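You operate a simulated robot arm through the tools that you are given. There is no shell and no other tool. Be economical: measure what you need, move in short steps, check, and stop when the job is done.

The job below is to be done with a simulated robot arm. You get a single attempt, and the scene is never put back.

TASK
Stop feed belt, granulator, table and extraction, then switch the control off.
Fine: in that order; wait while the display says a machine runs empty, and for STOPPED before the control switch.

Only the result counts: the job must be done as asked and must still hold three seconds after the hand-in. Knocking over, shifting, dropping, spilling or breaking anything else fails it.

THE ROBOT
A 7-joint arm with a two-finger parallel gripper, fixed in place. Base frame: the origin is at the foot of the arm, x ahead of it, y to its left, z up. Units: m, degrees, N and s.
With the tool pointing down near the work surface it reaches from about 0.44 to 0.92 m from the base axis. Its first joint turns from -115.0 to 115.0 degrees. Payload 3.91 kg.
The tool frame sits at the grasp point between the pads (the TCP): z along the fingers, y along the line on which they close. The tips reach 0.03 m beyond it. The gripper opens to 0.11 m. The fingers are 0.02 m wide and 0.01 m thick; the gripper's body (0.048 by 0.112 m) begins 0.055 m behind the TCP.
Orientation is told as [roll, pitch, yaw] about the base's x, y, z axes, in that order, counted from this pose: with the fingers straight down and closing along the base's y, the tool's x points along the base's -x, its y along +y and its z along -z.

THE INTERFACE
- The arm moves only by the tool apply_moves. Its argument "commands" is text: rows parted by semicolons, each of 7 numbers parted by spaces: the turn, a rotation vector about the base's x, y, z in degrees, then the shift along the base's x, y, z in m, then the gripper command, from -1 (shut) to 1 (fully open), values between in proportion. In form: rx ry rz x y z jaw; .... A call has 1 to 10 rows; each row is the pose to reach, as a shift and turn from the pose commanded when the call began. Each row takes 0.2 s and may step no farther than 0.05 m and 8.6 degrees from the row before; otherwise, or with a gripper value out of range, the whole call is refused. A pose out of reach is approached as far as the arm can. The call stops where the force on the tool passes 70 N (or 10 N more than at its start, if that is more) or the arm is blocked; 0.2 s more then pass. Each finger travels about 0.153 m/s and halts on what it meets, pressing with about 37 N; the grip force reading is that of the motor and also rises with nothing between the fingers. The clock runs only during rows and for 0.2 s after the last one: add rows that repeat a pose to give the fingers time. It gives the time, the measured TCP pose, the force on the tool (base axes), the opening and the grip force at its end, in the units of the frame above (readings bear some noise).
- Cameras (640 x 400 px; columns grow to the right, rows downward): "scene" is fixed at [0.2195, 0.5005, 1.8525]; the picture's right is [-0.60, -0.80, 0.00], its down [-0.58, 0.43, -0.70] and it looks along [0.56, -0.42, -0.72] (base axes); focal length 311 px, centre (320, 200). "wrist" rides on the gripper at [-0.036, 0, -0.057] in the tool frame; the picture's right is [0.00, -1.00, 0.00], its down [0.97, 0.00, -0.24] and it looks along [0.24, 0.00, 0.97] (tool axes); focal length 218 px, centre (320, 200).
- capture(camera): a new picture of that camera. It takes no simulated time.
- move_column(by): slides the trunk up (or, below 0, down) by that many m; the arm rides with it, the base frame stays. It gives what a move gives, with no picture.
- probe_pixels(camera, pixels): for up to 12 pixels [column, row] of the newest picture of that camera ("zoom" is the newest enlarged one), the place [x, y, z] in the base frame of the surface seen there, good to about 0.002 m. It takes no simulated time.
- zoom(camera, box): a new picture of the part [left, top, right, bottom] of that camera's present view, enlarged. It takes no simulated time.
- sign_off(): hands the job in; it is judged then, once.

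Go step by step. Measure first, check grasps and placings, and put right what went wrong. The budget is 80 turns and 38 pictures, counting those below and the enlarged ones. Unless the task says otherwise, let go and move clear before handing in, and close with one line.

The tools are called after "Emit:" as name(argument=value, ...) on one line, values as JSON. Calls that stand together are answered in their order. apply_moves: Moves the arm, as the interface text tells. Its arguments: {"type":"object","properties":{"commands":{"type":"string"}},"required":["commands"]} The other tools are called the same way: move_column (by) slides the trunk up or down; capture (camera) takes a picture; probe_pixels (camera, pixels) gives the place of the surface under pixels of a picture; zoom (camera, box) takes an enlarged picture of a part of a camera's view; sign_off () hands the job in.

At the start:

```text
clock: 0.0
tool_pos: [0.4509, 0.1682, 1.5481]
orientation: [0.0, 0.0, 0.0]
ft_force: [-0.3, 0.1, -0.9]
grip_width: 0.1101
grip_force: 0.0
trunk travel left (down, up): [-0.925, 0.065]
```

scene: 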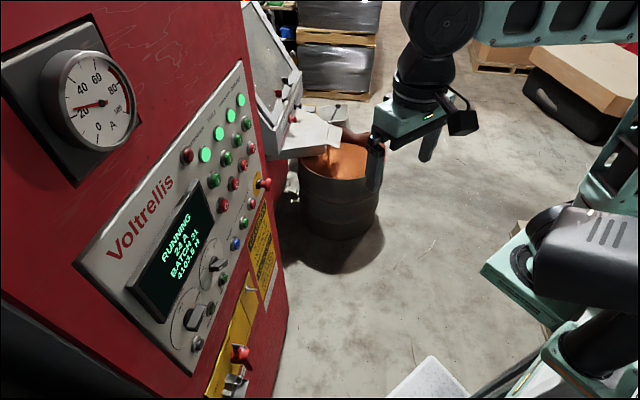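
wrist: 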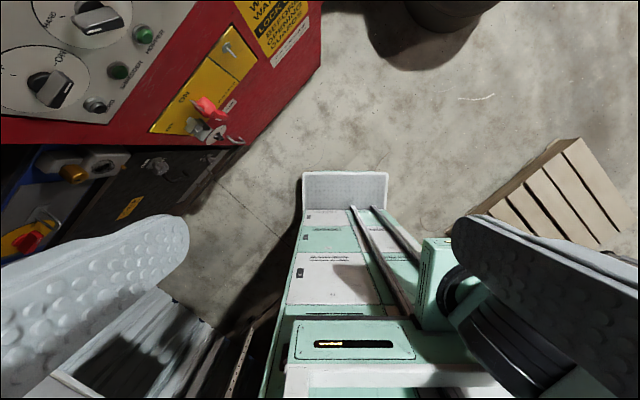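

The scene shows a control panel with lamps (about 205-240, 100-155), buttons and two rotary switches; I need to read the labels, so I zoom in.

Emit:
zoom(camera="scene", box=[165, 80, 285, 220])

Emit:
zoom(camera="scene", box=[120, 180, 280, 360])

```text
2.86 times, centred on (225, 150) of scene
```

zoom: 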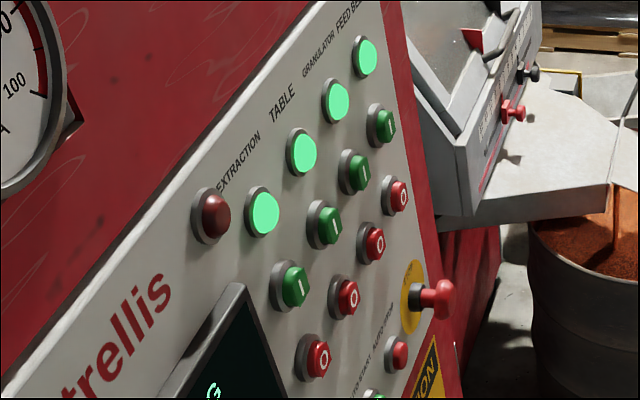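

```text
2.22 times, centred on (200, 270) of scene
```

zoom: 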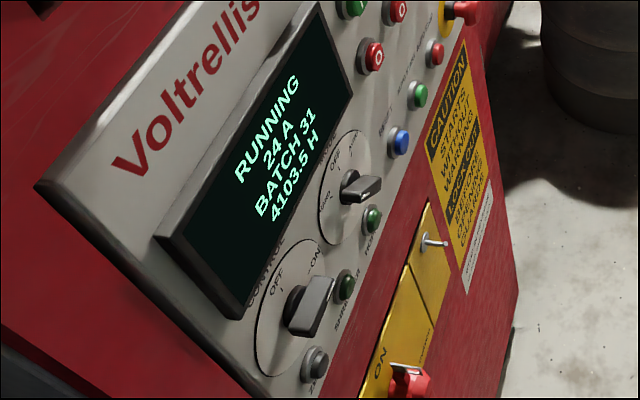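

The labels show columns EXTRACTION, TABLE, GRANULATOR and FEED BELT, each a lamp, a green I and a red 0 button. I'll zoom closer and probe the red buttons.

Emit:
zoom(camera="scene", box=[195, 80, 275, 220])

Emit:
capture(camera="scene")

Emit:
probe_pixels(camera="scene", pixels=[[223, 205], [234, 184], [243, 165], [251, 149], [240, 222], [212, 160], [150, 220], [195, 318], [216, 264], [190, 365], [236, 243], [264, 184]])

```text
2.86 times, centred on (235, 150) of scene
```

zoom: 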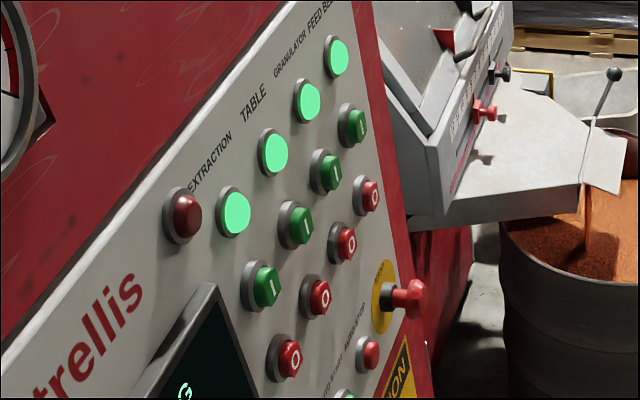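

```text
32 pictures are left
```

scene: 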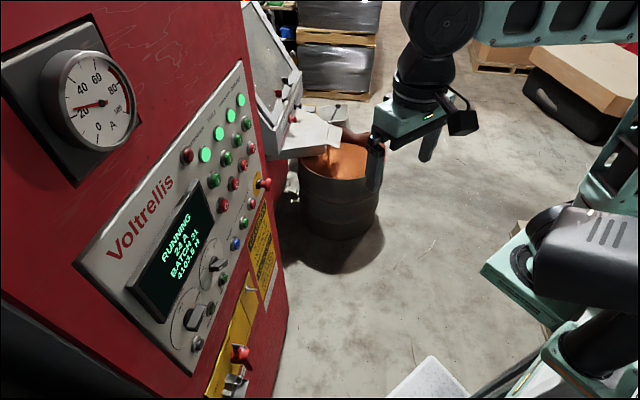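

```text
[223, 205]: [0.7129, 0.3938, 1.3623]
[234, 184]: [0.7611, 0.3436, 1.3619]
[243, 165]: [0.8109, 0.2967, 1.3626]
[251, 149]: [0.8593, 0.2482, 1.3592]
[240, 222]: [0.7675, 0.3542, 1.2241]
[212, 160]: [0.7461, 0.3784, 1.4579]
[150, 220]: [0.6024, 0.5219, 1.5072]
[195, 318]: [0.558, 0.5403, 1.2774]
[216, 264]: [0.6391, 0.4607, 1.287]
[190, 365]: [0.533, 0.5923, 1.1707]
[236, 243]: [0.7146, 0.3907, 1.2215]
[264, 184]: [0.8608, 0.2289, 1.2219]
```

The panel is vertical, facing (-0.71,-0.71,0); red button tops are at x+y≈1.107, z≈1.362, spaced 0.069 m. I'll yaw 45°, close the gripper, then tip the tool toward the panel.

Emit:
apply_moves(commands="0 0 7.5 0 0 0 -1; 0 0 15 0 0 0 -1; 0 0 22.5 0 0 0 -1; 0 0 30 0 0 0 -1; 0 0 37.5 0 0 0 -1; 0 0 45 0 0 0 -1")

Emit:
apply_moves(commands="5.8 -5.8 0 0 0 -0.01 -1; 11.6 -11.6 0 0 0 -0.02 -1; 17.4 -17.4 0 0 0 -0.03 -1; 23.2 -23.2 0 0 0 -0.04 -1; 29 -29 0 0 0 -0.05 -1; 34.8 -34.8 0 0 0 -0.06 -1; 40.6 -40.6 0 0 0 -0.07 -1; 46.4 -46.4 0 0 0 -0.08 -1; 52.2 -52.2 0 0 0 -0.09 -1; 58 -58 0 0 0 -0.1 -1")

Emit:
apply_moves(commands="5.64 -5.64 0 0 0 0 -1; 5.64 -5.64 0 0 0 0 -1")

Emit:
capture(camera="wrist")

```text
clock: 1.4
tool_pos: [0.4514, 0.1692, 1.5466]
orientation: [0.0, 0.0, 45.2]
ft_force: [0.2, 0.9, 0.7]
grip_width: 0.0002
grip_force: 36.5
trunk travel left (down, up): [-0.925, 0.065]
```

```text
clock: 3.6
tool_pos: [0.4787, 0.2188, 1.4897]
orientation: [-0.2, -82.0, 45.1]
ft_force: [0.0, -0.1, 0.6]
grip_width: 0.0003
grip_force: 36.9
out of reach, approached as far as the arm can: row 5, 6, 7, 8, 9, 10
trunk travel left (down, up): [-0.925, 0.065]
```

```text
clock: 4.2
tool_pos: [0.4875, 0.2329, 1.4992]
orientation: [-167.3, -89.9, -147.6]
ft_force: [-0.1, -0.2, 0.2]
grip_width: 0.0
grip_force: 36.9
out of reach, approached as far as the arm can: row 1, 2
trunk travel left (down, up): [-0.925, 0.065]
```

```text
31 pictures are left
```

wrist: 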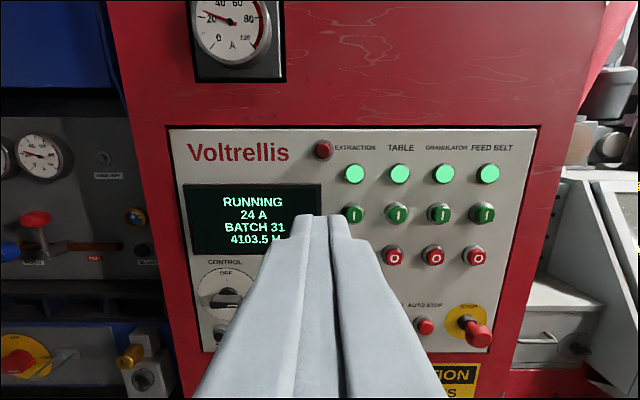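

The wrist view squarely shows the panel with the labelled columns; the red row is at image row ~257. The arm was a bit cramped, so I move forward and right toward the feed belt column.

Emit:
apply_moves(commands="0 0 0 0.04 -0.007 -0.02 -1; 0 0 0 0.08 -0.014 -0.04 -1; 0 0 0 0.12 -0.02 -0.06 -1; 0 0 0 0.15 -0.025 -0.07 -1")

```text
clock: 5.2
tool_pos: [0.635, 0.2077, 1.4321]
orientation: [141.3, -89.9, -96.3]
ft_force: [-0.6, -0.9, 0.1]
grip_width: 0.0001
grip_force: 37.3
trunk travel left (down, up): [-0.925, 0.065]
```

Pose tracking is good now. Continue to the standoff 6 cm in front of the FEED BELT red button.

Emit:
apply_moves(commands="0 0 0 0.04 -0.006 -0.02 -1; 0 0 0 0.08 -0.012 -0.04 -1; 0 0 0 0.12 -0.018 -0.06 -1; 0 0 0 0.16 -0.024 -0.072 -1; 0 0 0 0.16 -0.024 -0.072 -1")

Emit:
capture(camera="wrist")

Emit:
capture(camera="scene")

```text
clock: 6.4
tool_pos: [0.7985, 0.1812, 1.359]
orientation: [-100.9, -90.0, 145.9]
ft_force: [-0.1, 0.5, 0.4]
grip_width: 0.0002
grip_force: 36.5
trunk travel left (down, up): [-0.925, 0.065]
```

```text
30 pictures are left
```

wrist: 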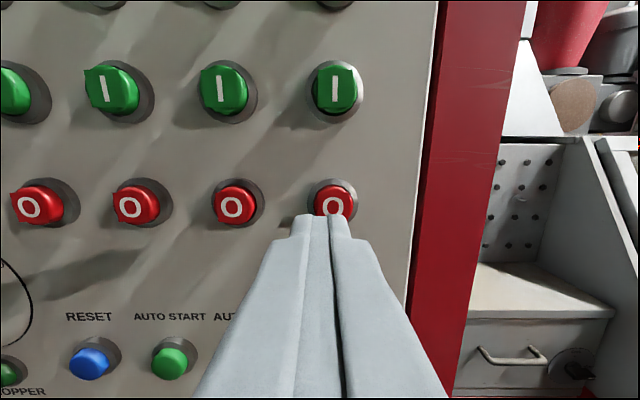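

```text
29 pictures are left
```

scene: 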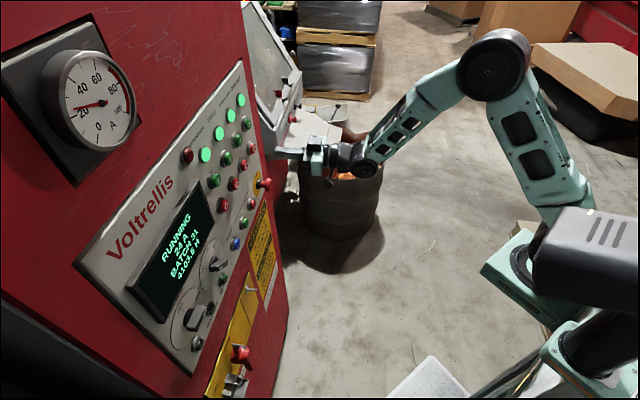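

I check the button positions more accurately from the wrist view (red faces at (333,203), (236,205), (138,204), (38,205)).

Emit:
probe_pixels(camera="wrist", pixels=[[333, 203], [236, 206], [136, 205], [36, 205], [290, 180], [334, 92], [222, 92]])

```text
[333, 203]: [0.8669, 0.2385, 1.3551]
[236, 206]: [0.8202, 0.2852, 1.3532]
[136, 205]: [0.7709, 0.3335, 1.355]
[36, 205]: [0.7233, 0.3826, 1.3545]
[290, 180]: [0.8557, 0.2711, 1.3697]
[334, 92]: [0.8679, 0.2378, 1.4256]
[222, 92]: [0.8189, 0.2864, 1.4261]
```

FEED BELT button: face centre (0.867,0.2385,1.355). I align and press about 5 mm, then retreat.

Emit:
apply_moves(commands="0 0 0 0.0056 -0.0056 -0.004 -1; 0 0 0 0.0233 0.0121 -0.004 -1; 0 0 0 0.0409 0.0297 -0.004 -1; 0 0 0 0.0452 0.034 -0.004 -1; 0 0 0 0.0494 0.0382 -0.004 -1; 0 0 0 0.0508 0.0396 -0.004 -1")

Emit:
capture(camera="wrist")

```text
clock: 7.8
tool_pos: [0.8468, 0.2215, 1.3543]
orientation: [120.4, -90.0, -75.4]
ft_force: [-0.8, -3.2, -0.2]
grip_width: 0.0
grip_force: 36.9
trunk travel left (down, up): [-0.925, 0.065]
```

```text
28 pictures are left
```

wrist: 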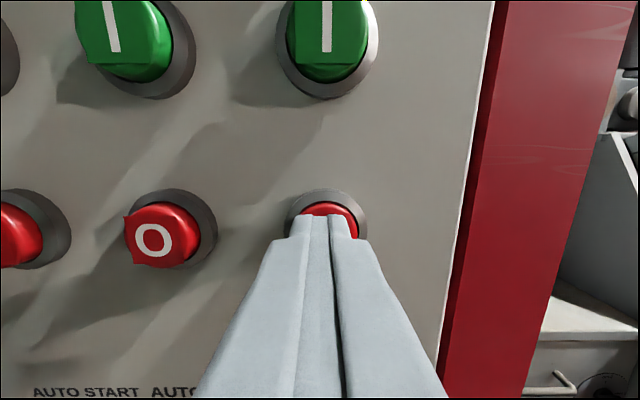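

The tip is centred on the red button with about 3 N contact; I push a few mm deeper and check the display.

Emit:
apply_moves(commands="0 0 0 0.0014 0.0014 0 -1; 0 0 0 0.0028 0.0028 0 -1")

Emit:
zoom(camera="scene", box=[120, 80, 280, 300])

```text
clock: 8.4
tool_pos: [0.8489, 0.2228, 1.3536]
orientation: [177.1, -90.0, -132.2]
ft_force: [-10.4, -11.3, 2.1]
grip_width: 0.0001
grip_force: 37.1
trunk travel left (down, up): [-0.925, 0.065]
```

```text
1.82 times, centred on (200, 190) of scene
```

zoom: 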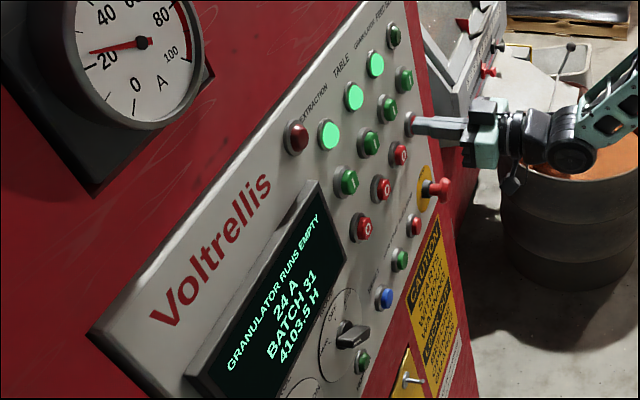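

Feed belt is off and the display reads GRANULATOR RUNS EMPTY. I retreat, move in front of the GRANULATOR button and wait.

Emit:
apply_moves(commands="0 0 0 -0.018 -0.018 0 -1; 0 0 0 -0.0354 -0.0354 0 -1; 0 0 0 -0.059 -0.012 0 -1; 0 0 0 -0.0824 0.0116 0 -1; 0 0 0 -0.0824 0.0116 0 -1; 0 0 0 -0.0824 0.0116 0 -1; 0 0 0 -0.0824 0.0116 0 -1; 0 0 0 -0.0824 0.0116 0 -1; 0 0 0 -0.0824 0.0116 0 -1; 0 0 0 -0.0824 0.0116 0 -1")

Emit:
zoom(camera="scene", box=[120, 80, 280, 300])

Emit:
capture(camera="wrist")

```text
clock: 10.6
tool_pos: [0.7626, 0.2361, 1.3546]
orientation: [173.6, -90.1, -128.6]
ft_force: [-0.1, 0.0, -0.1]
grip_width: 0.0
grip_force: 37.4
trunk travel left (down, up): [-0.925, 0.065]
```

```text
1.82 times, centred on (200, 190) of scene
```

zoom: 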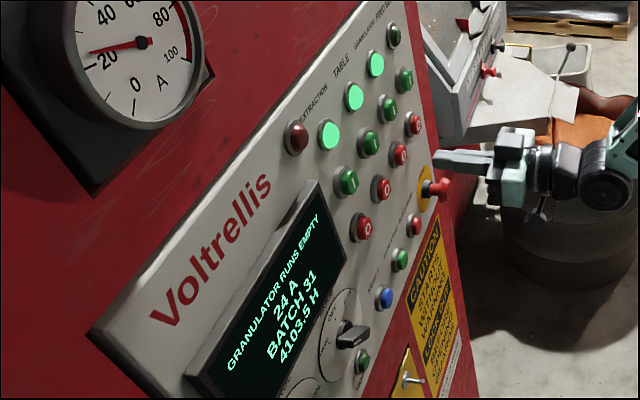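

```text
25 pictures are left
```

wrist: 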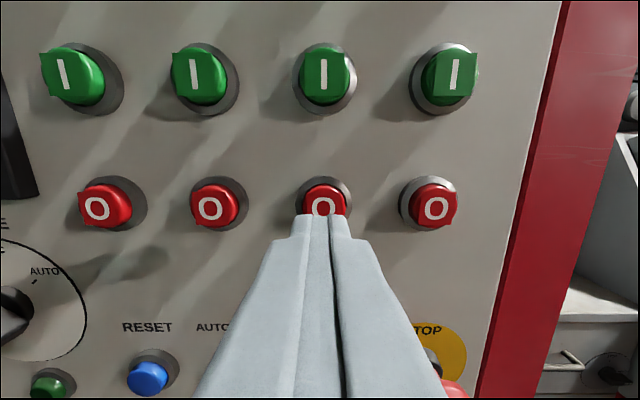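

Still running empty; the tip is centred on the GRANULATOR button. I wait in place.

Emit:
apply_moves(commands="0 0 0 0.002 -0.002 0 -1; 0 0 0 0.002 -0.002 0 -1; 0 0 0 0.002 -0.002 0 -1; 0 0 0 0.002 -0.002 0 -1; 0 0 0 0.002 -0.002 0 -1; 0 0 0 0.002 -0.002 0 -1; 0 0 0 0.002 -0.002 0 -1; 0 0 0 0.002 -0.002 0 -1; 0 0 0 0.002 -0.002 0 -1; 0 0 0 0.002 -0.002 0 -1")

Emit:
apply_moves(commands="0 0 0 0 0 0 -1; 0 0 0 0 0 0 -1; 0 0 0 0 0 0 -1; 0 0 0 0 0 0 -1; 0 0 0 0 0 0 -1; 0 0 0 0 0 0 -1; 0 0 0 0 0 0 -1; 0 0 0 0 0 0 -1; 0 0 0 0 0 0 -1; 0 0 0 0 0 0 -1")

Emit:
zoom(camera="scene", box=[120, 80, 280, 300])

```text
clock: 12.8
tool_pos: [0.7672, 0.2341, 1.3555]
orientation: [-168.3, -90.1, -146.9]
ft_force: [-0.2, -0.8, -0.3]
grip_width: 0.0
grip_force: 37.1
trunk travel left (down, up): [-0.925, 0.065]
```

```text
clock: 15.0
tool_pos: [0.7665, 0.2352, 1.3541]
orientation: [-172.2, -90.0, -142.9]
ft_force: [-0.2, -0.1, 0.1]
grip_width: 0.0
grip_force: 36.2
trunk travel left (down, up): [-0.925, 0.065]
```

```text
1.82 times, centred on (200, 190) of scene
```

zoom: 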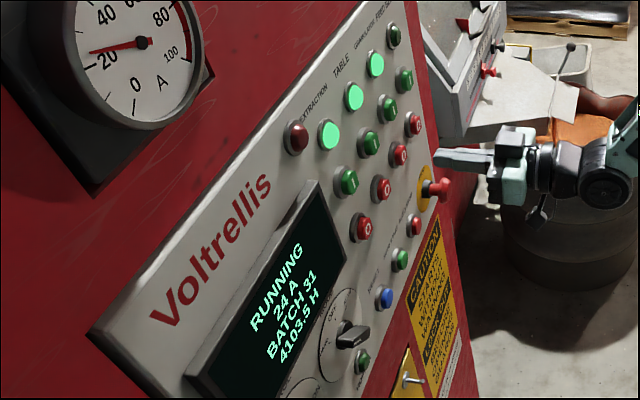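

The display is back to RUNNING with the feed belt off, so the granulator has emptied. I press GRANULATOR stop and retreat toward TABLE.

Emit:
apply_moves(commands="0 0 0 0.015 0.015 0 -1; 0 0 0 0.028 0.028 0 -1; 0 0 0 0.032 0.032 0 -1; 0 0 0 0.034 0.034 0 -1; 0 0 0 0.0355 0.0355 0 -1; 0 0 0 0.0355 0.0355 0 -1")

Emit:
zoom(camera="scene", box=[120, 80, 280, 300])

```text
clock: 16.4
tool_pos: [0.8018, 0.2701, 1.3545]
orientation: [-1.2, -90.1, 46.2]
ft_force: [-11.9, -4.8, -1.6]
grip_width: 0.0002
grip_force: 36.4
trunk travel left (down, up): [-0.925, 0.065]
```

```text
1.82 times, centred on (200, 190) of scene
```

zoom: 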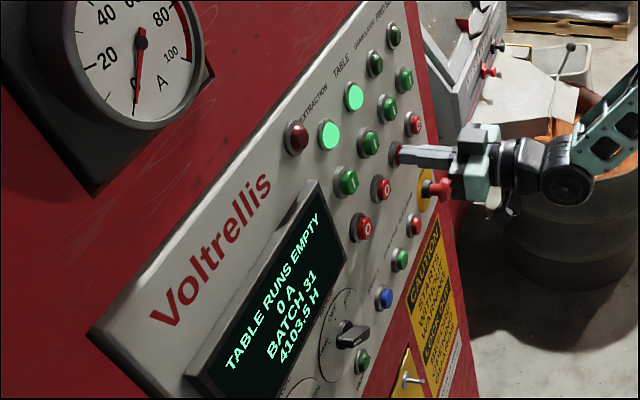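

Granulator is off; TABLE RUNS EMPTY. Retreat, shift to TABLE and wait about 6 s.

Emit:
apply_moves(commands="0 0 0 -0.018 -0.018 0 -1; 0 0 0 -0.0354 -0.0354 0 -1; 0 0 0 -0.059 -0.0118 0 -1; 0 0 0 -0.083 0.0122 0 -1; 0 0 0 -0.083 0.0122 0 -1; 0 0 0 -0.083 0.0122 0 -1; 0 0 0 -0.083 0.0122 0 -1; 0 0 0 -0.083 0.0122 0 -1; 0 0 0 -0.083 0.0122 0 -1; 0 0 0 -0.083 0.0122 0 -1")

Emit:
apply_moves(commands="0 0 0 0 0 0 -1; 0 0 0 0 0 0 -1; 0 0 0 0 0 0 -1; 0 0 0 0 0 0 -1; 0 0 0 0 0 0 -1; 0 0 0 0 0 0 -1; 0 0 0 0 0 0 -1; 0 0 0 0 0 0 -1; 0 0 0 0 0 0 -1; 0 0 0 0 0 0 -1")

Emit:
apply_moves(commands="0 0 0 0 0 0 -1; 0 0 0 0 0 0 -1; 0 0 0 0 0 0 -1; 0 0 0 0 0 0 -1; 0 0 0 0 0 0 -1; 0 0 0 0 0 0 -1; 0 0 0 0 0 0 -1; 0 0 0 0 0 0 -1; 0 0 0 0 0 0 -1; 0 0 0 0 0 0 -1")

Emit:
zoom(camera="scene", box=[120, 80, 280, 300])

Emit:
capture(camera="wrist")

```text
clock: 18.6
tool_pos: [0.7189, 0.2818, 1.3534]
orientation: [-163.7, -90.0, -151.2]
ft_force: [0.2, 0.3, 0.8]
grip_width: 0.0001
grip_force: 37.0
trunk travel left (down, up): [-0.925, 0.065]
```

```text
clock: 20.8
tool_pos: [0.7187, 0.2806, 1.3552]
orientation: [-161.9, -90.0, -153.1]
ft_force: [0.3, 0.1, 0.7]
grip_width: 0.0
grip_force: 37.0
trunk travel left (down, up): [-0.925, 0.065]
```

```text
clock: 23.0
tool_pos: [0.7184, 0.282, 1.3548]
orientation: [-161.0, -89.9, -154.0]
ft_force: [0.8, -0.2, 0.4]
grip_width: 0.0
grip_force: 37.3
trunk travel left (down, up): [-0.925, 0.065]
```

```text
1.82 times, centred on (200, 190) of scene
```

zoom: 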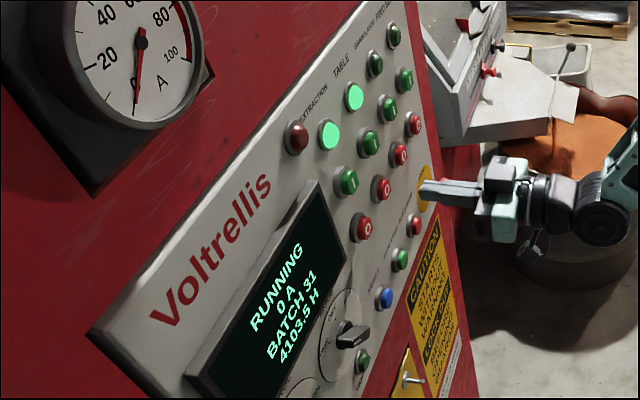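

```text
21 pictures are left
```

wrist: 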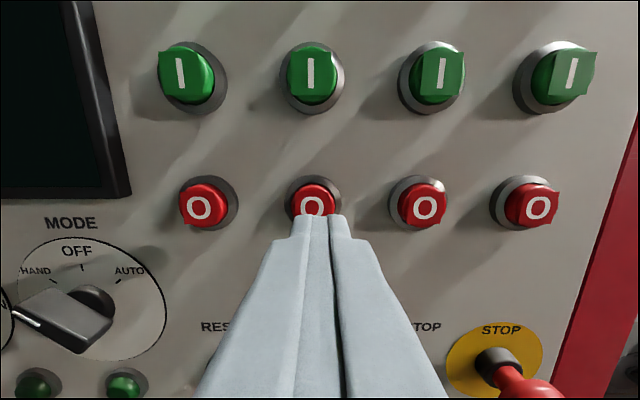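

RUNNING again; the tip is over the TABLE button (~(314,203), I shift 2 mm left). Press TABLE stop.

Emit:
apply_moves(commands="0 0 0 0.0135 0.0165 0 -1; 0 0 0 0.0265 0.0295 0 -1; 0 0 0 0.0305 0.0335 0 -1; 0 0 0 0.0325 0.0355 0 -1; 0 0 0 0.0342 0.0372 0 -1; 0 0 0 0.0342 0.0372 0 -1")

Emit:
zoom(camera="scene", box=[120, 80, 280, 300])

```text
clock: 24.4
tool_pos: [0.7546, 0.3178, 1.354]
orientation: [2.1, -89.9, 42.9]
ft_force: [-14.2, -11.6, -5.1]
grip_width: 0.0001
grip_force: 37.2
trunk travel left (down, up): [-0.925, 0.065]
```

```text
1.82 times, centred on (200, 190) of scene
```

zoom: 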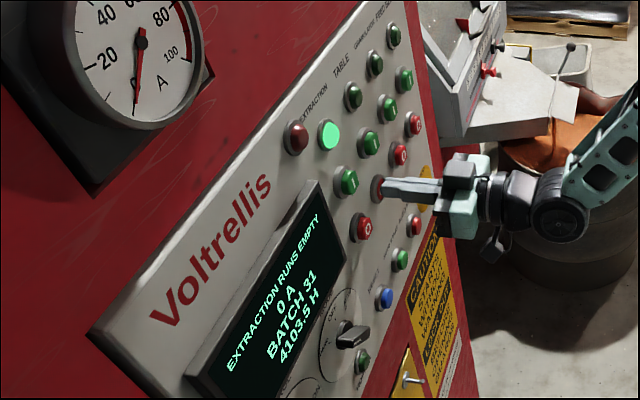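

Table is off; EXTRACTION RUNS EMPTY. Retreat, move to EXTRACTION, wait.

Emit:
apply_moves(commands="0 0 0 -0.018 -0.018 0 -1; 0 0 0 -0.0354 -0.0354 0 -1; 0 0 0 -0.059 -0.0118 0 -1; 0 0 0 -0.0832 0.0124 0 -1; 0 0 0 -0.0832 0.0124 0 -1; 0 0 0 -0.0832 0.0124 0 -1; 0 0 0 -0.0832 0.0124 0 -1; 0 0 0 -0.0832 0.0124 0 -1; 0 0 0 -0.0832 0.0124 0 -1; 0 0 0 -0.0832 0.0124 0 -1")

Emit:
apply_moves(commands="0 0 0 0 0 0 -1; 0 0 0 0 0 0 -1; 0 0 0 0 0 0 -1; 0 0 0 0 0 0 -1; 0 0 0 0 0 0 -1; 0 0 0 0 0 0 -1; 0 0 0 0 0 0 -1; 0 0 0 0 0 0 -1; 0 0 0 0 0 0 -1; 0 0 0 0 0 0 -1")

Emit:
apply_moves(commands="0 0 0 0 0 0 -1; 0 0 0 0 0 0 -1; 0 0 0 0 0 0 -1; 0 0 0 0 0 0 -1; 0 0 0 0 0 0 -1; 0 0 0 0 0 0 -1; 0 0 0 0 0 0 -1; 0 0 0 0 0 0 -1; 0 0 0 0 0 0 -1; 0 0 0 0 0 0 -1")

Emit:
zoom(camera="scene", box=[120, 80, 280, 300])

Emit:
capture(camera="wrist")

```text
clock: 26.6
tool_pos: [0.6697, 0.3301, 1.3543]
orientation: [-149.6, -90.1, -165.3]
ft_force: [0.1, -0.1, 0.0]
grip_width: 0.0
grip_force: 37.0
trunk travel left (down, up): [-0.925, 0.065]
```

```text
clock: 28.8
tool_pos: [0.6702, 0.3307, 1.3543]
orientation: [-145.4, -89.9, -169.7]
ft_force: [0.9, -0.9, -0.3]
grip_width: 0.0002
grip_force: 36.8
trunk travel left (down, up): [-0.925, 0.065]
```

```text
clock: 31.0
tool_pos: [0.6712, 0.33, 1.3543]
orientation: [-148.8, -89.9, -166.2]
ft_force: [-0.6, 0.6, -0.2]
grip_width: 0.0003
grip_force: 37.2
trunk travel left (down, up): [-0.925, 0.065]
```

```text
1.82 times, centred on (200, 190) of scene
```

zoom: 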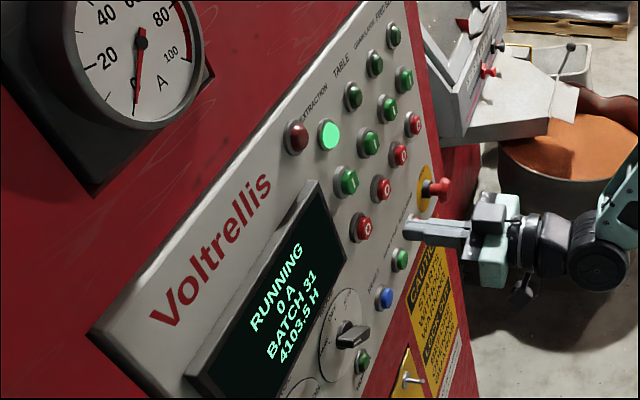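

```text
18 pictures are left
```

wrist: 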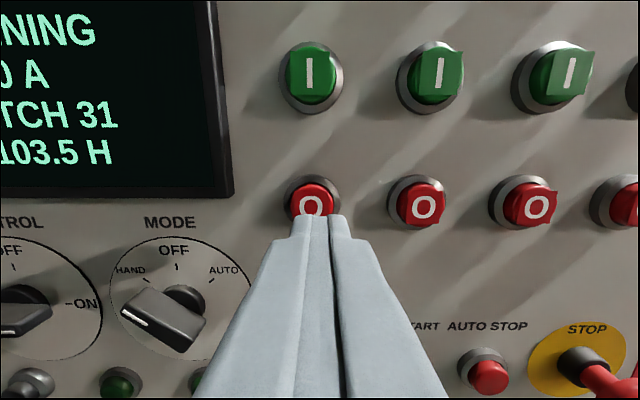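

RUNNING again; press EXTRACTION stop, then back off straight.

Emit:
apply_moves(commands="0 0 0 0.0135 0.0165 0 -1; 0 0 0 0.0265 0.0295 0 -1; 0 0 0 0.0305 0.0335 0 -1; 0 0 0 0.0325 0.0355 0 -1; 0 0 0 0.0342 0.0372 0 -1; 0 0 0 0.0342 0.0372 0 -1")

Emit:
apply_moves(commands="0 0 0 -0.018 -0.018 0 -1; 0 0 0 -0.0354 -0.0354 0 -1; 0 0 0 -0.06 -0.06 0 -1; 0 0 0 -0.08 -0.08 0 -1; 0 0 0 -0.11 -0.05 -0.02 -1; 0 0 0 -0.13 -0.03 -0.04 -1")

Emit:
capture(camera="wrist")

```text
clock: 32.4
tool_pos: [0.705, 0.3674, 1.3541]
orientation: [-2.3, -89.9, 47.3]
ft_force: [-14.0, -12.8, -2.5]
grip_width: 0.0
grip_force: 36.3
trunk travel left (down, up): [-0.925, 0.065]
```

```text
clock: 33.8
tool_pos: [0.5767, 0.34, 1.3109]
orientation: [-134.8, -90.1, 179.8]
ft_force: [0.0, 0.3, -0.4]
grip_width: 0.0001
grip_force: 37.6
trunk travel left (down, up): [-0.925, 0.065]
```

```text
17 pictures are left
```

wrist: 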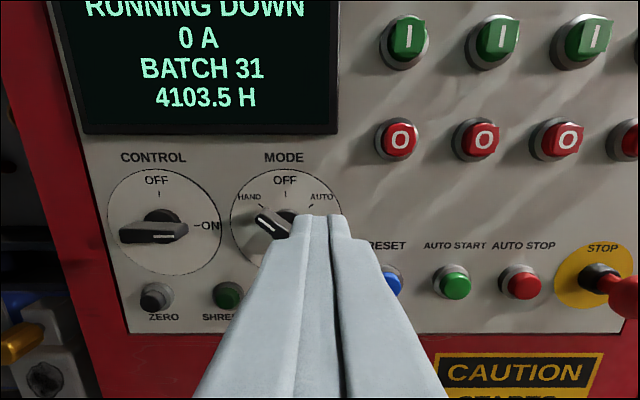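

All four lamps should be off, display says RUNNING DOWN. While waiting I look closely at the CONTROL switch (around (155,228)).

Emit:
zoom(camera="wrist", box=[90, 140, 250, 320])

Emit:
probe_pixels(camera="wrist", pixels=[[122, 232], [150, 233], [186, 228], [150, 212], [172, 212], [160, 193], [200, 226], [119, 219], [165, 260], [130, 242], [120, 195]])

```text
2.22 times, centred on (170, 230) of wrist
```

zoom: 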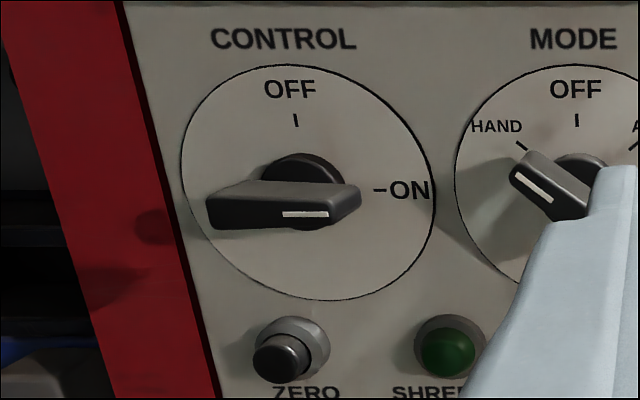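

```text
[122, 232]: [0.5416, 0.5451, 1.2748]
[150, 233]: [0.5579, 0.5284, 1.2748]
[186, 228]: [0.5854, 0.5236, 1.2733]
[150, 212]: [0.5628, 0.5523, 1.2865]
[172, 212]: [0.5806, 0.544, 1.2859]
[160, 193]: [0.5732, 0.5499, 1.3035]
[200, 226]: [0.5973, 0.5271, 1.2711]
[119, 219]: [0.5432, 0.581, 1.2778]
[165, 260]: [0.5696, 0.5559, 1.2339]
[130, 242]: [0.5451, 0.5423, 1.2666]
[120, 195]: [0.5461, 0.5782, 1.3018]
```

The white mark is at the right end, i.e. pointing to ON; it needs 90° counter-clockwise to OFF. I move in front of the knob, open the gripper and look again.

Emit:
apply_moves(commands="0 0 0 -0.03 0.03 -0.01 0; 0 0 0 -0.06 0.06 -0.02 0; 0 0 0 -0.09 0.09 -0.03 0; 0 0 0 -0.105 0.104 -0.036 0; 0 0 0 -0.105 0.104 -0.036 0")

Emit:
capture(camera="wrist")

```text
clock: 35.0
tool_pos: [0.4745, 0.4471, 1.2774]
orientation: [-138.3, -90.0, -176.7]
ft_force: [-1.0, -0.6, -0.7]
grip_width: 0.055
grip_force: 0.0
trunk travel left (down, up): [-0.925, 0.065]
```

```text
15 pictures are left
```

wrist: 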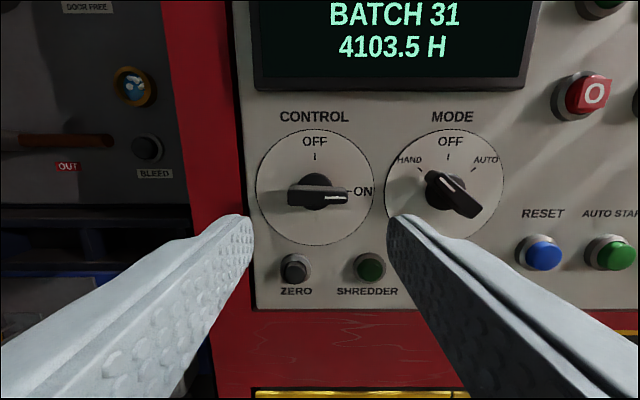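

Now a frontal view: dial centre ≈(316,188), handle from (288,196) to (350,196). I probe it.

Emit:
probe_pixels(camera="wrist", pixels=[[292, 197], [318, 198], [345, 199], [318, 190], [318, 205], [258, 188], [374, 188], [316, 131], [316, 242], [318, 195], [290, 193], [347, 193]])

Emit:
zoom(camera="wrist", box=[256, 148, 376, 228])

```text
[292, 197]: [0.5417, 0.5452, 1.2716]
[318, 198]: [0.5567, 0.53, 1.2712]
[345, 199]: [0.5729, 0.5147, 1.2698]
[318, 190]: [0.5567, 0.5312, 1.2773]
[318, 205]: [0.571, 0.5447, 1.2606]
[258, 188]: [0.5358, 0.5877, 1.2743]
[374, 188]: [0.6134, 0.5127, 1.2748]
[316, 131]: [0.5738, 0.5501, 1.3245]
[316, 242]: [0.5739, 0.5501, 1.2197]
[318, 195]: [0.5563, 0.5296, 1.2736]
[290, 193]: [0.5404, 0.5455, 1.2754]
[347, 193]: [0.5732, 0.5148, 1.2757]
```

```text
5.00 times, centred on (316, 188) of wrist
```

zoom: 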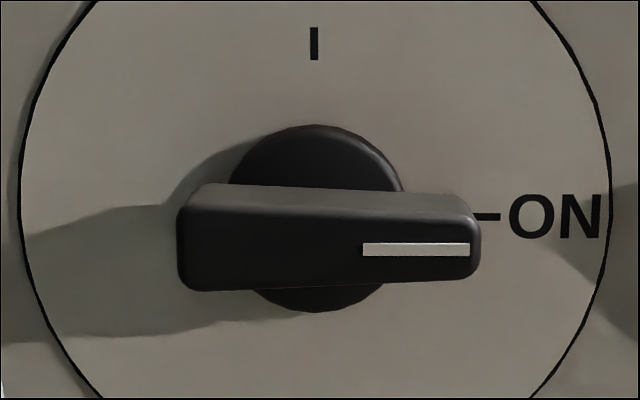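

Knob centre: s=(x−y)/√2≈0.017, z≈1.272; handle front 26 mm off the panel. I roll the gripper 90° clockwise so the fingers close vertically on the horizontal handle.

Emit:
apply_moves(commands="6 6 0 0 0 0 0; 12 12 0 0 0 0 0; 18 18 0 0 0 0 0; 24 24 0 0 0 0 0; 30 30 0 0 0 0 0; 36 36 0 0 0 0 0; 42 42 0 0 0 0 0; 48 48 0 0 0 0 0; 54 54 0 0 0 0 0; 60 60 0 0 0 0 0")

Emit:
apply_moves(commands="3.64 3.64 0 0 0 0 0; 3.64 3.64 0 0 0 0 0")

Emit:
capture(camera="wrist")

Emit:
capture(camera="scene")

```text
clock: 37.2
tool_pos: [0.4715, 0.4428, 1.2783]
orientation: [90.1, -5.1, -45.0]
ft_force: [0.1, -0.6, -0.2]
grip_width: 0.0548
grip_force: 0.0
trunk travel left (down, up): [-0.925, 0.065]
```

```text
clock: 37.8
tool_pos: [0.4722, 0.4422, 1.2775]
orientation: [90.0, 0.2, -45.0]
ft_force: [-1.2, 0.0, 0.3]
grip_width: 0.0551
grip_force: 0.2
trunk travel left (down, up): [-0.925, 0.065]
```

```text
13 pictures are left
```

wrist: 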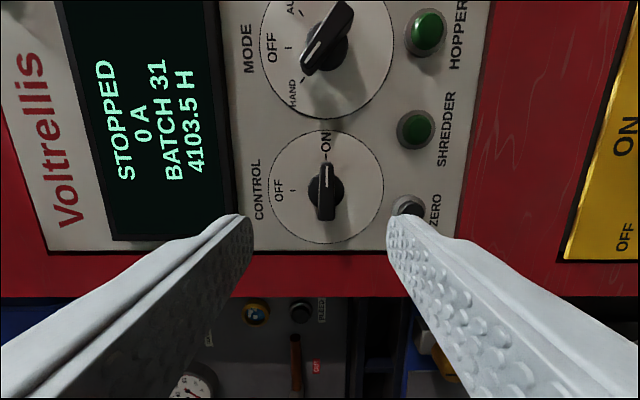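

```text
12 pictures are left
```

scene: 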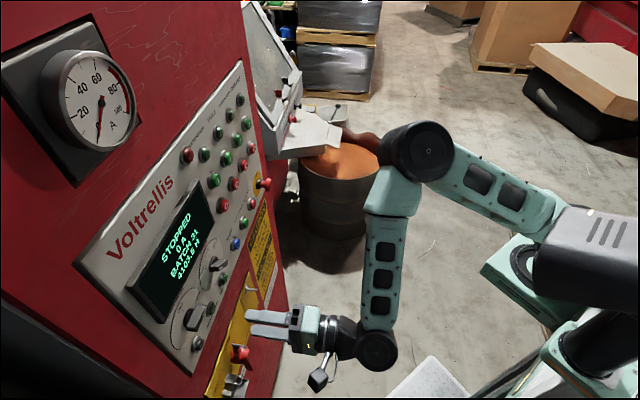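

The display now shows STOPPED and all lamps are off. I advance onto the CONTROL handle and check before closing.

Emit:
apply_moves(commands="0 0 0 0.02 0.026 -0.0055 -0.2; 0 0 0 0.037 0.043 -0.0055 -0.2; 0 0 0 0.05 0.056 -0.0055 -0.2; 0 0 0 0.06 0.066 -0.0055 -0.2; 0 0 0 0.07 0.076 -0.0055 -0.2; 0 0 0 0.07 0.076 -0.0055 -0.2")

Emit:
capture(camera="wrist")

```text
clock: 39.2
tool_pos: [0.5436, 0.5203, 1.2734]
orientation: [90.0, 0.0, -45.0]
ft_force: [-0.4, -0.4, -0.1]
grip_width: 0.0439
grip_force: 0.1
trunk travel left (down, up): [-0.925, 0.065]
```

```text
11 pictures are left
```

wrist: 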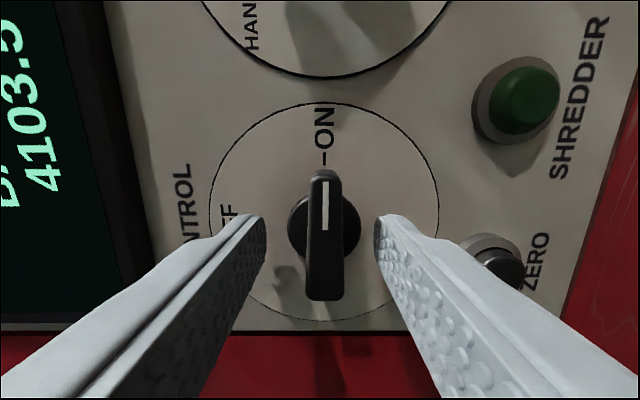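

Handle sits between the pads ((324,230), pads at 265 and 378). Close the gripper on it.

Emit:
apply_moves(commands="0 0 0 0 0 0 -1; 0 0 0 0 0 0 -1")

```text
clock: 39.8
tool_pos: [0.5425, 0.5207, 1.2723]
orientation: [89.8, 0.1, -45.0]
ft_force: [-1.1, -0.4, -10.5]
grip_width: 0.0142
grip_force: 45.0
trunk travel left (down, up): [-0.925, 0.065]
```

Gripped at 14 mm. Now turn counter-clockwise in steps.

Emit:
apply_moves(commands="-6 -6 0 0 0 -0.001 -1; -12 -12 0 0 0 -0.001 -1; -18 -18 0 0 0 -0.001 -1; -24 -24 0 0 0 -0.001 -1; -30 -30 0 0 0 -0.001 -1; -36 -36 0 0 0 -0.001 -1; -42 -42 0 0 0 -0.001 -1; -48 -48 0 0 0 -0.001 -1; -54 -54 0 0 0 -0.001 -1; -60 -60 0 0 0 -0.001 -1")

Emit:
apply_moves(commands="-3 -3 0 0 0 0 -1; -4.2 -4.2 0 0 0 0 -1")

Emit:
capture(camera="scene")

Emit:
capture(camera="wrist")

```text
clock: 42.0
tool_pos: [0.5421, 0.5218, 1.2724]
orientation: [92.9, -84.9, -47.8]
ft_force: [8.0, 24.4, 18.2]
grip_width: 0.0143
grip_force: 45.4
trunk travel left (down, up): [-0.925, 0.065]
```

```text
clock: 42.6
tool_pos: [0.5418, 0.5205, 1.2738]
orientation: [-105.9, -89.2, 150.9]
ft_force: [5.2, 21.9, 18.5]
grip_width: 0.0144
grip_force: 44.8
trunk travel left (down, up): [-0.925, 0.065]
```

```text
10 pictures are left
```

scene: 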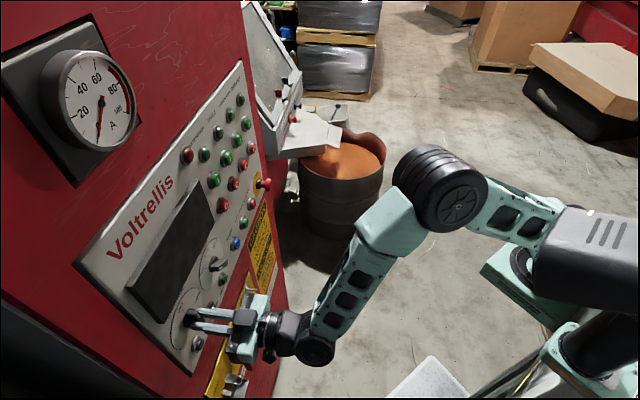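

```text
9 pictures are left
```

wrist: 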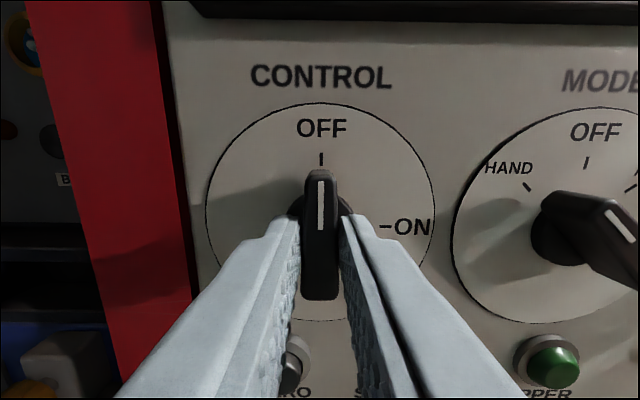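

The mark points to OFF and the display is dark. I release and back straight out.

Emit:
apply_moves(commands="0 0 0 0 0 0 -0.3; 0 0 0 0 0 0 -0.3; 0 0 0 0 0 0 -0.3; 0 0 0 -0.015 -0.015 0 -0.3; 0 0 0 -0.04 -0.04 0 -0.3; 0 0 0 -0.07 -0.07 0 -0.3; 0 0 0 -0.09 -0.09 0.01 -0.3")

Emit:
capture(camera="wrist")

Emit:
capture(camera="scene")

```text
clock: 44.2
tool_pos: [0.4506, 0.4287, 1.279]
orientation: [-92.1, -89.2, 137.0]
ft_force: [0.0, -0.2, 0.3]
grip_width: 0.0385
grip_force: 0.1
trunk travel left (down, up): [-0.925, 0.065]
```

```text
8 pictures are left
```

wrist: 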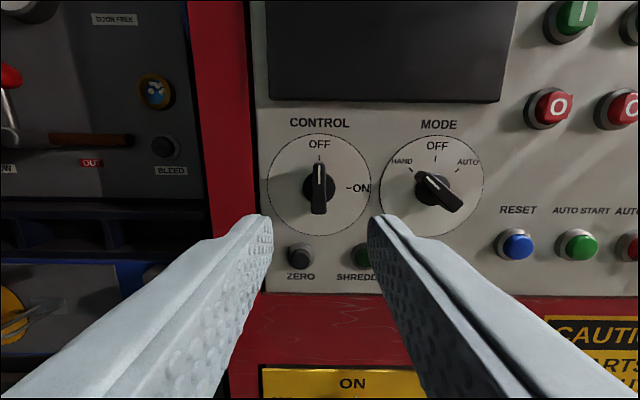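

```text
7 pictures are left
```

scene: 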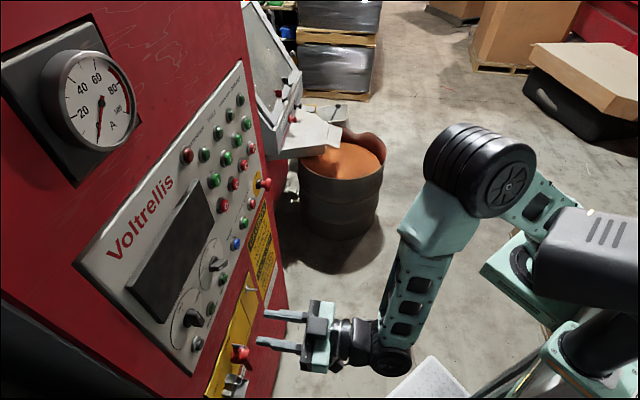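

The CONTROL switch points to OFF at (319,185), the display is dark, all lamps are off and the gripper is clear. Handing in.

Emit:
sign_off()

```text
The job is handed in.
```

I stopped the feed belt, granulator, table and extraction in that order, waiting out each "runs empty" message, then turned the control to OFF once the display read STOPPED.
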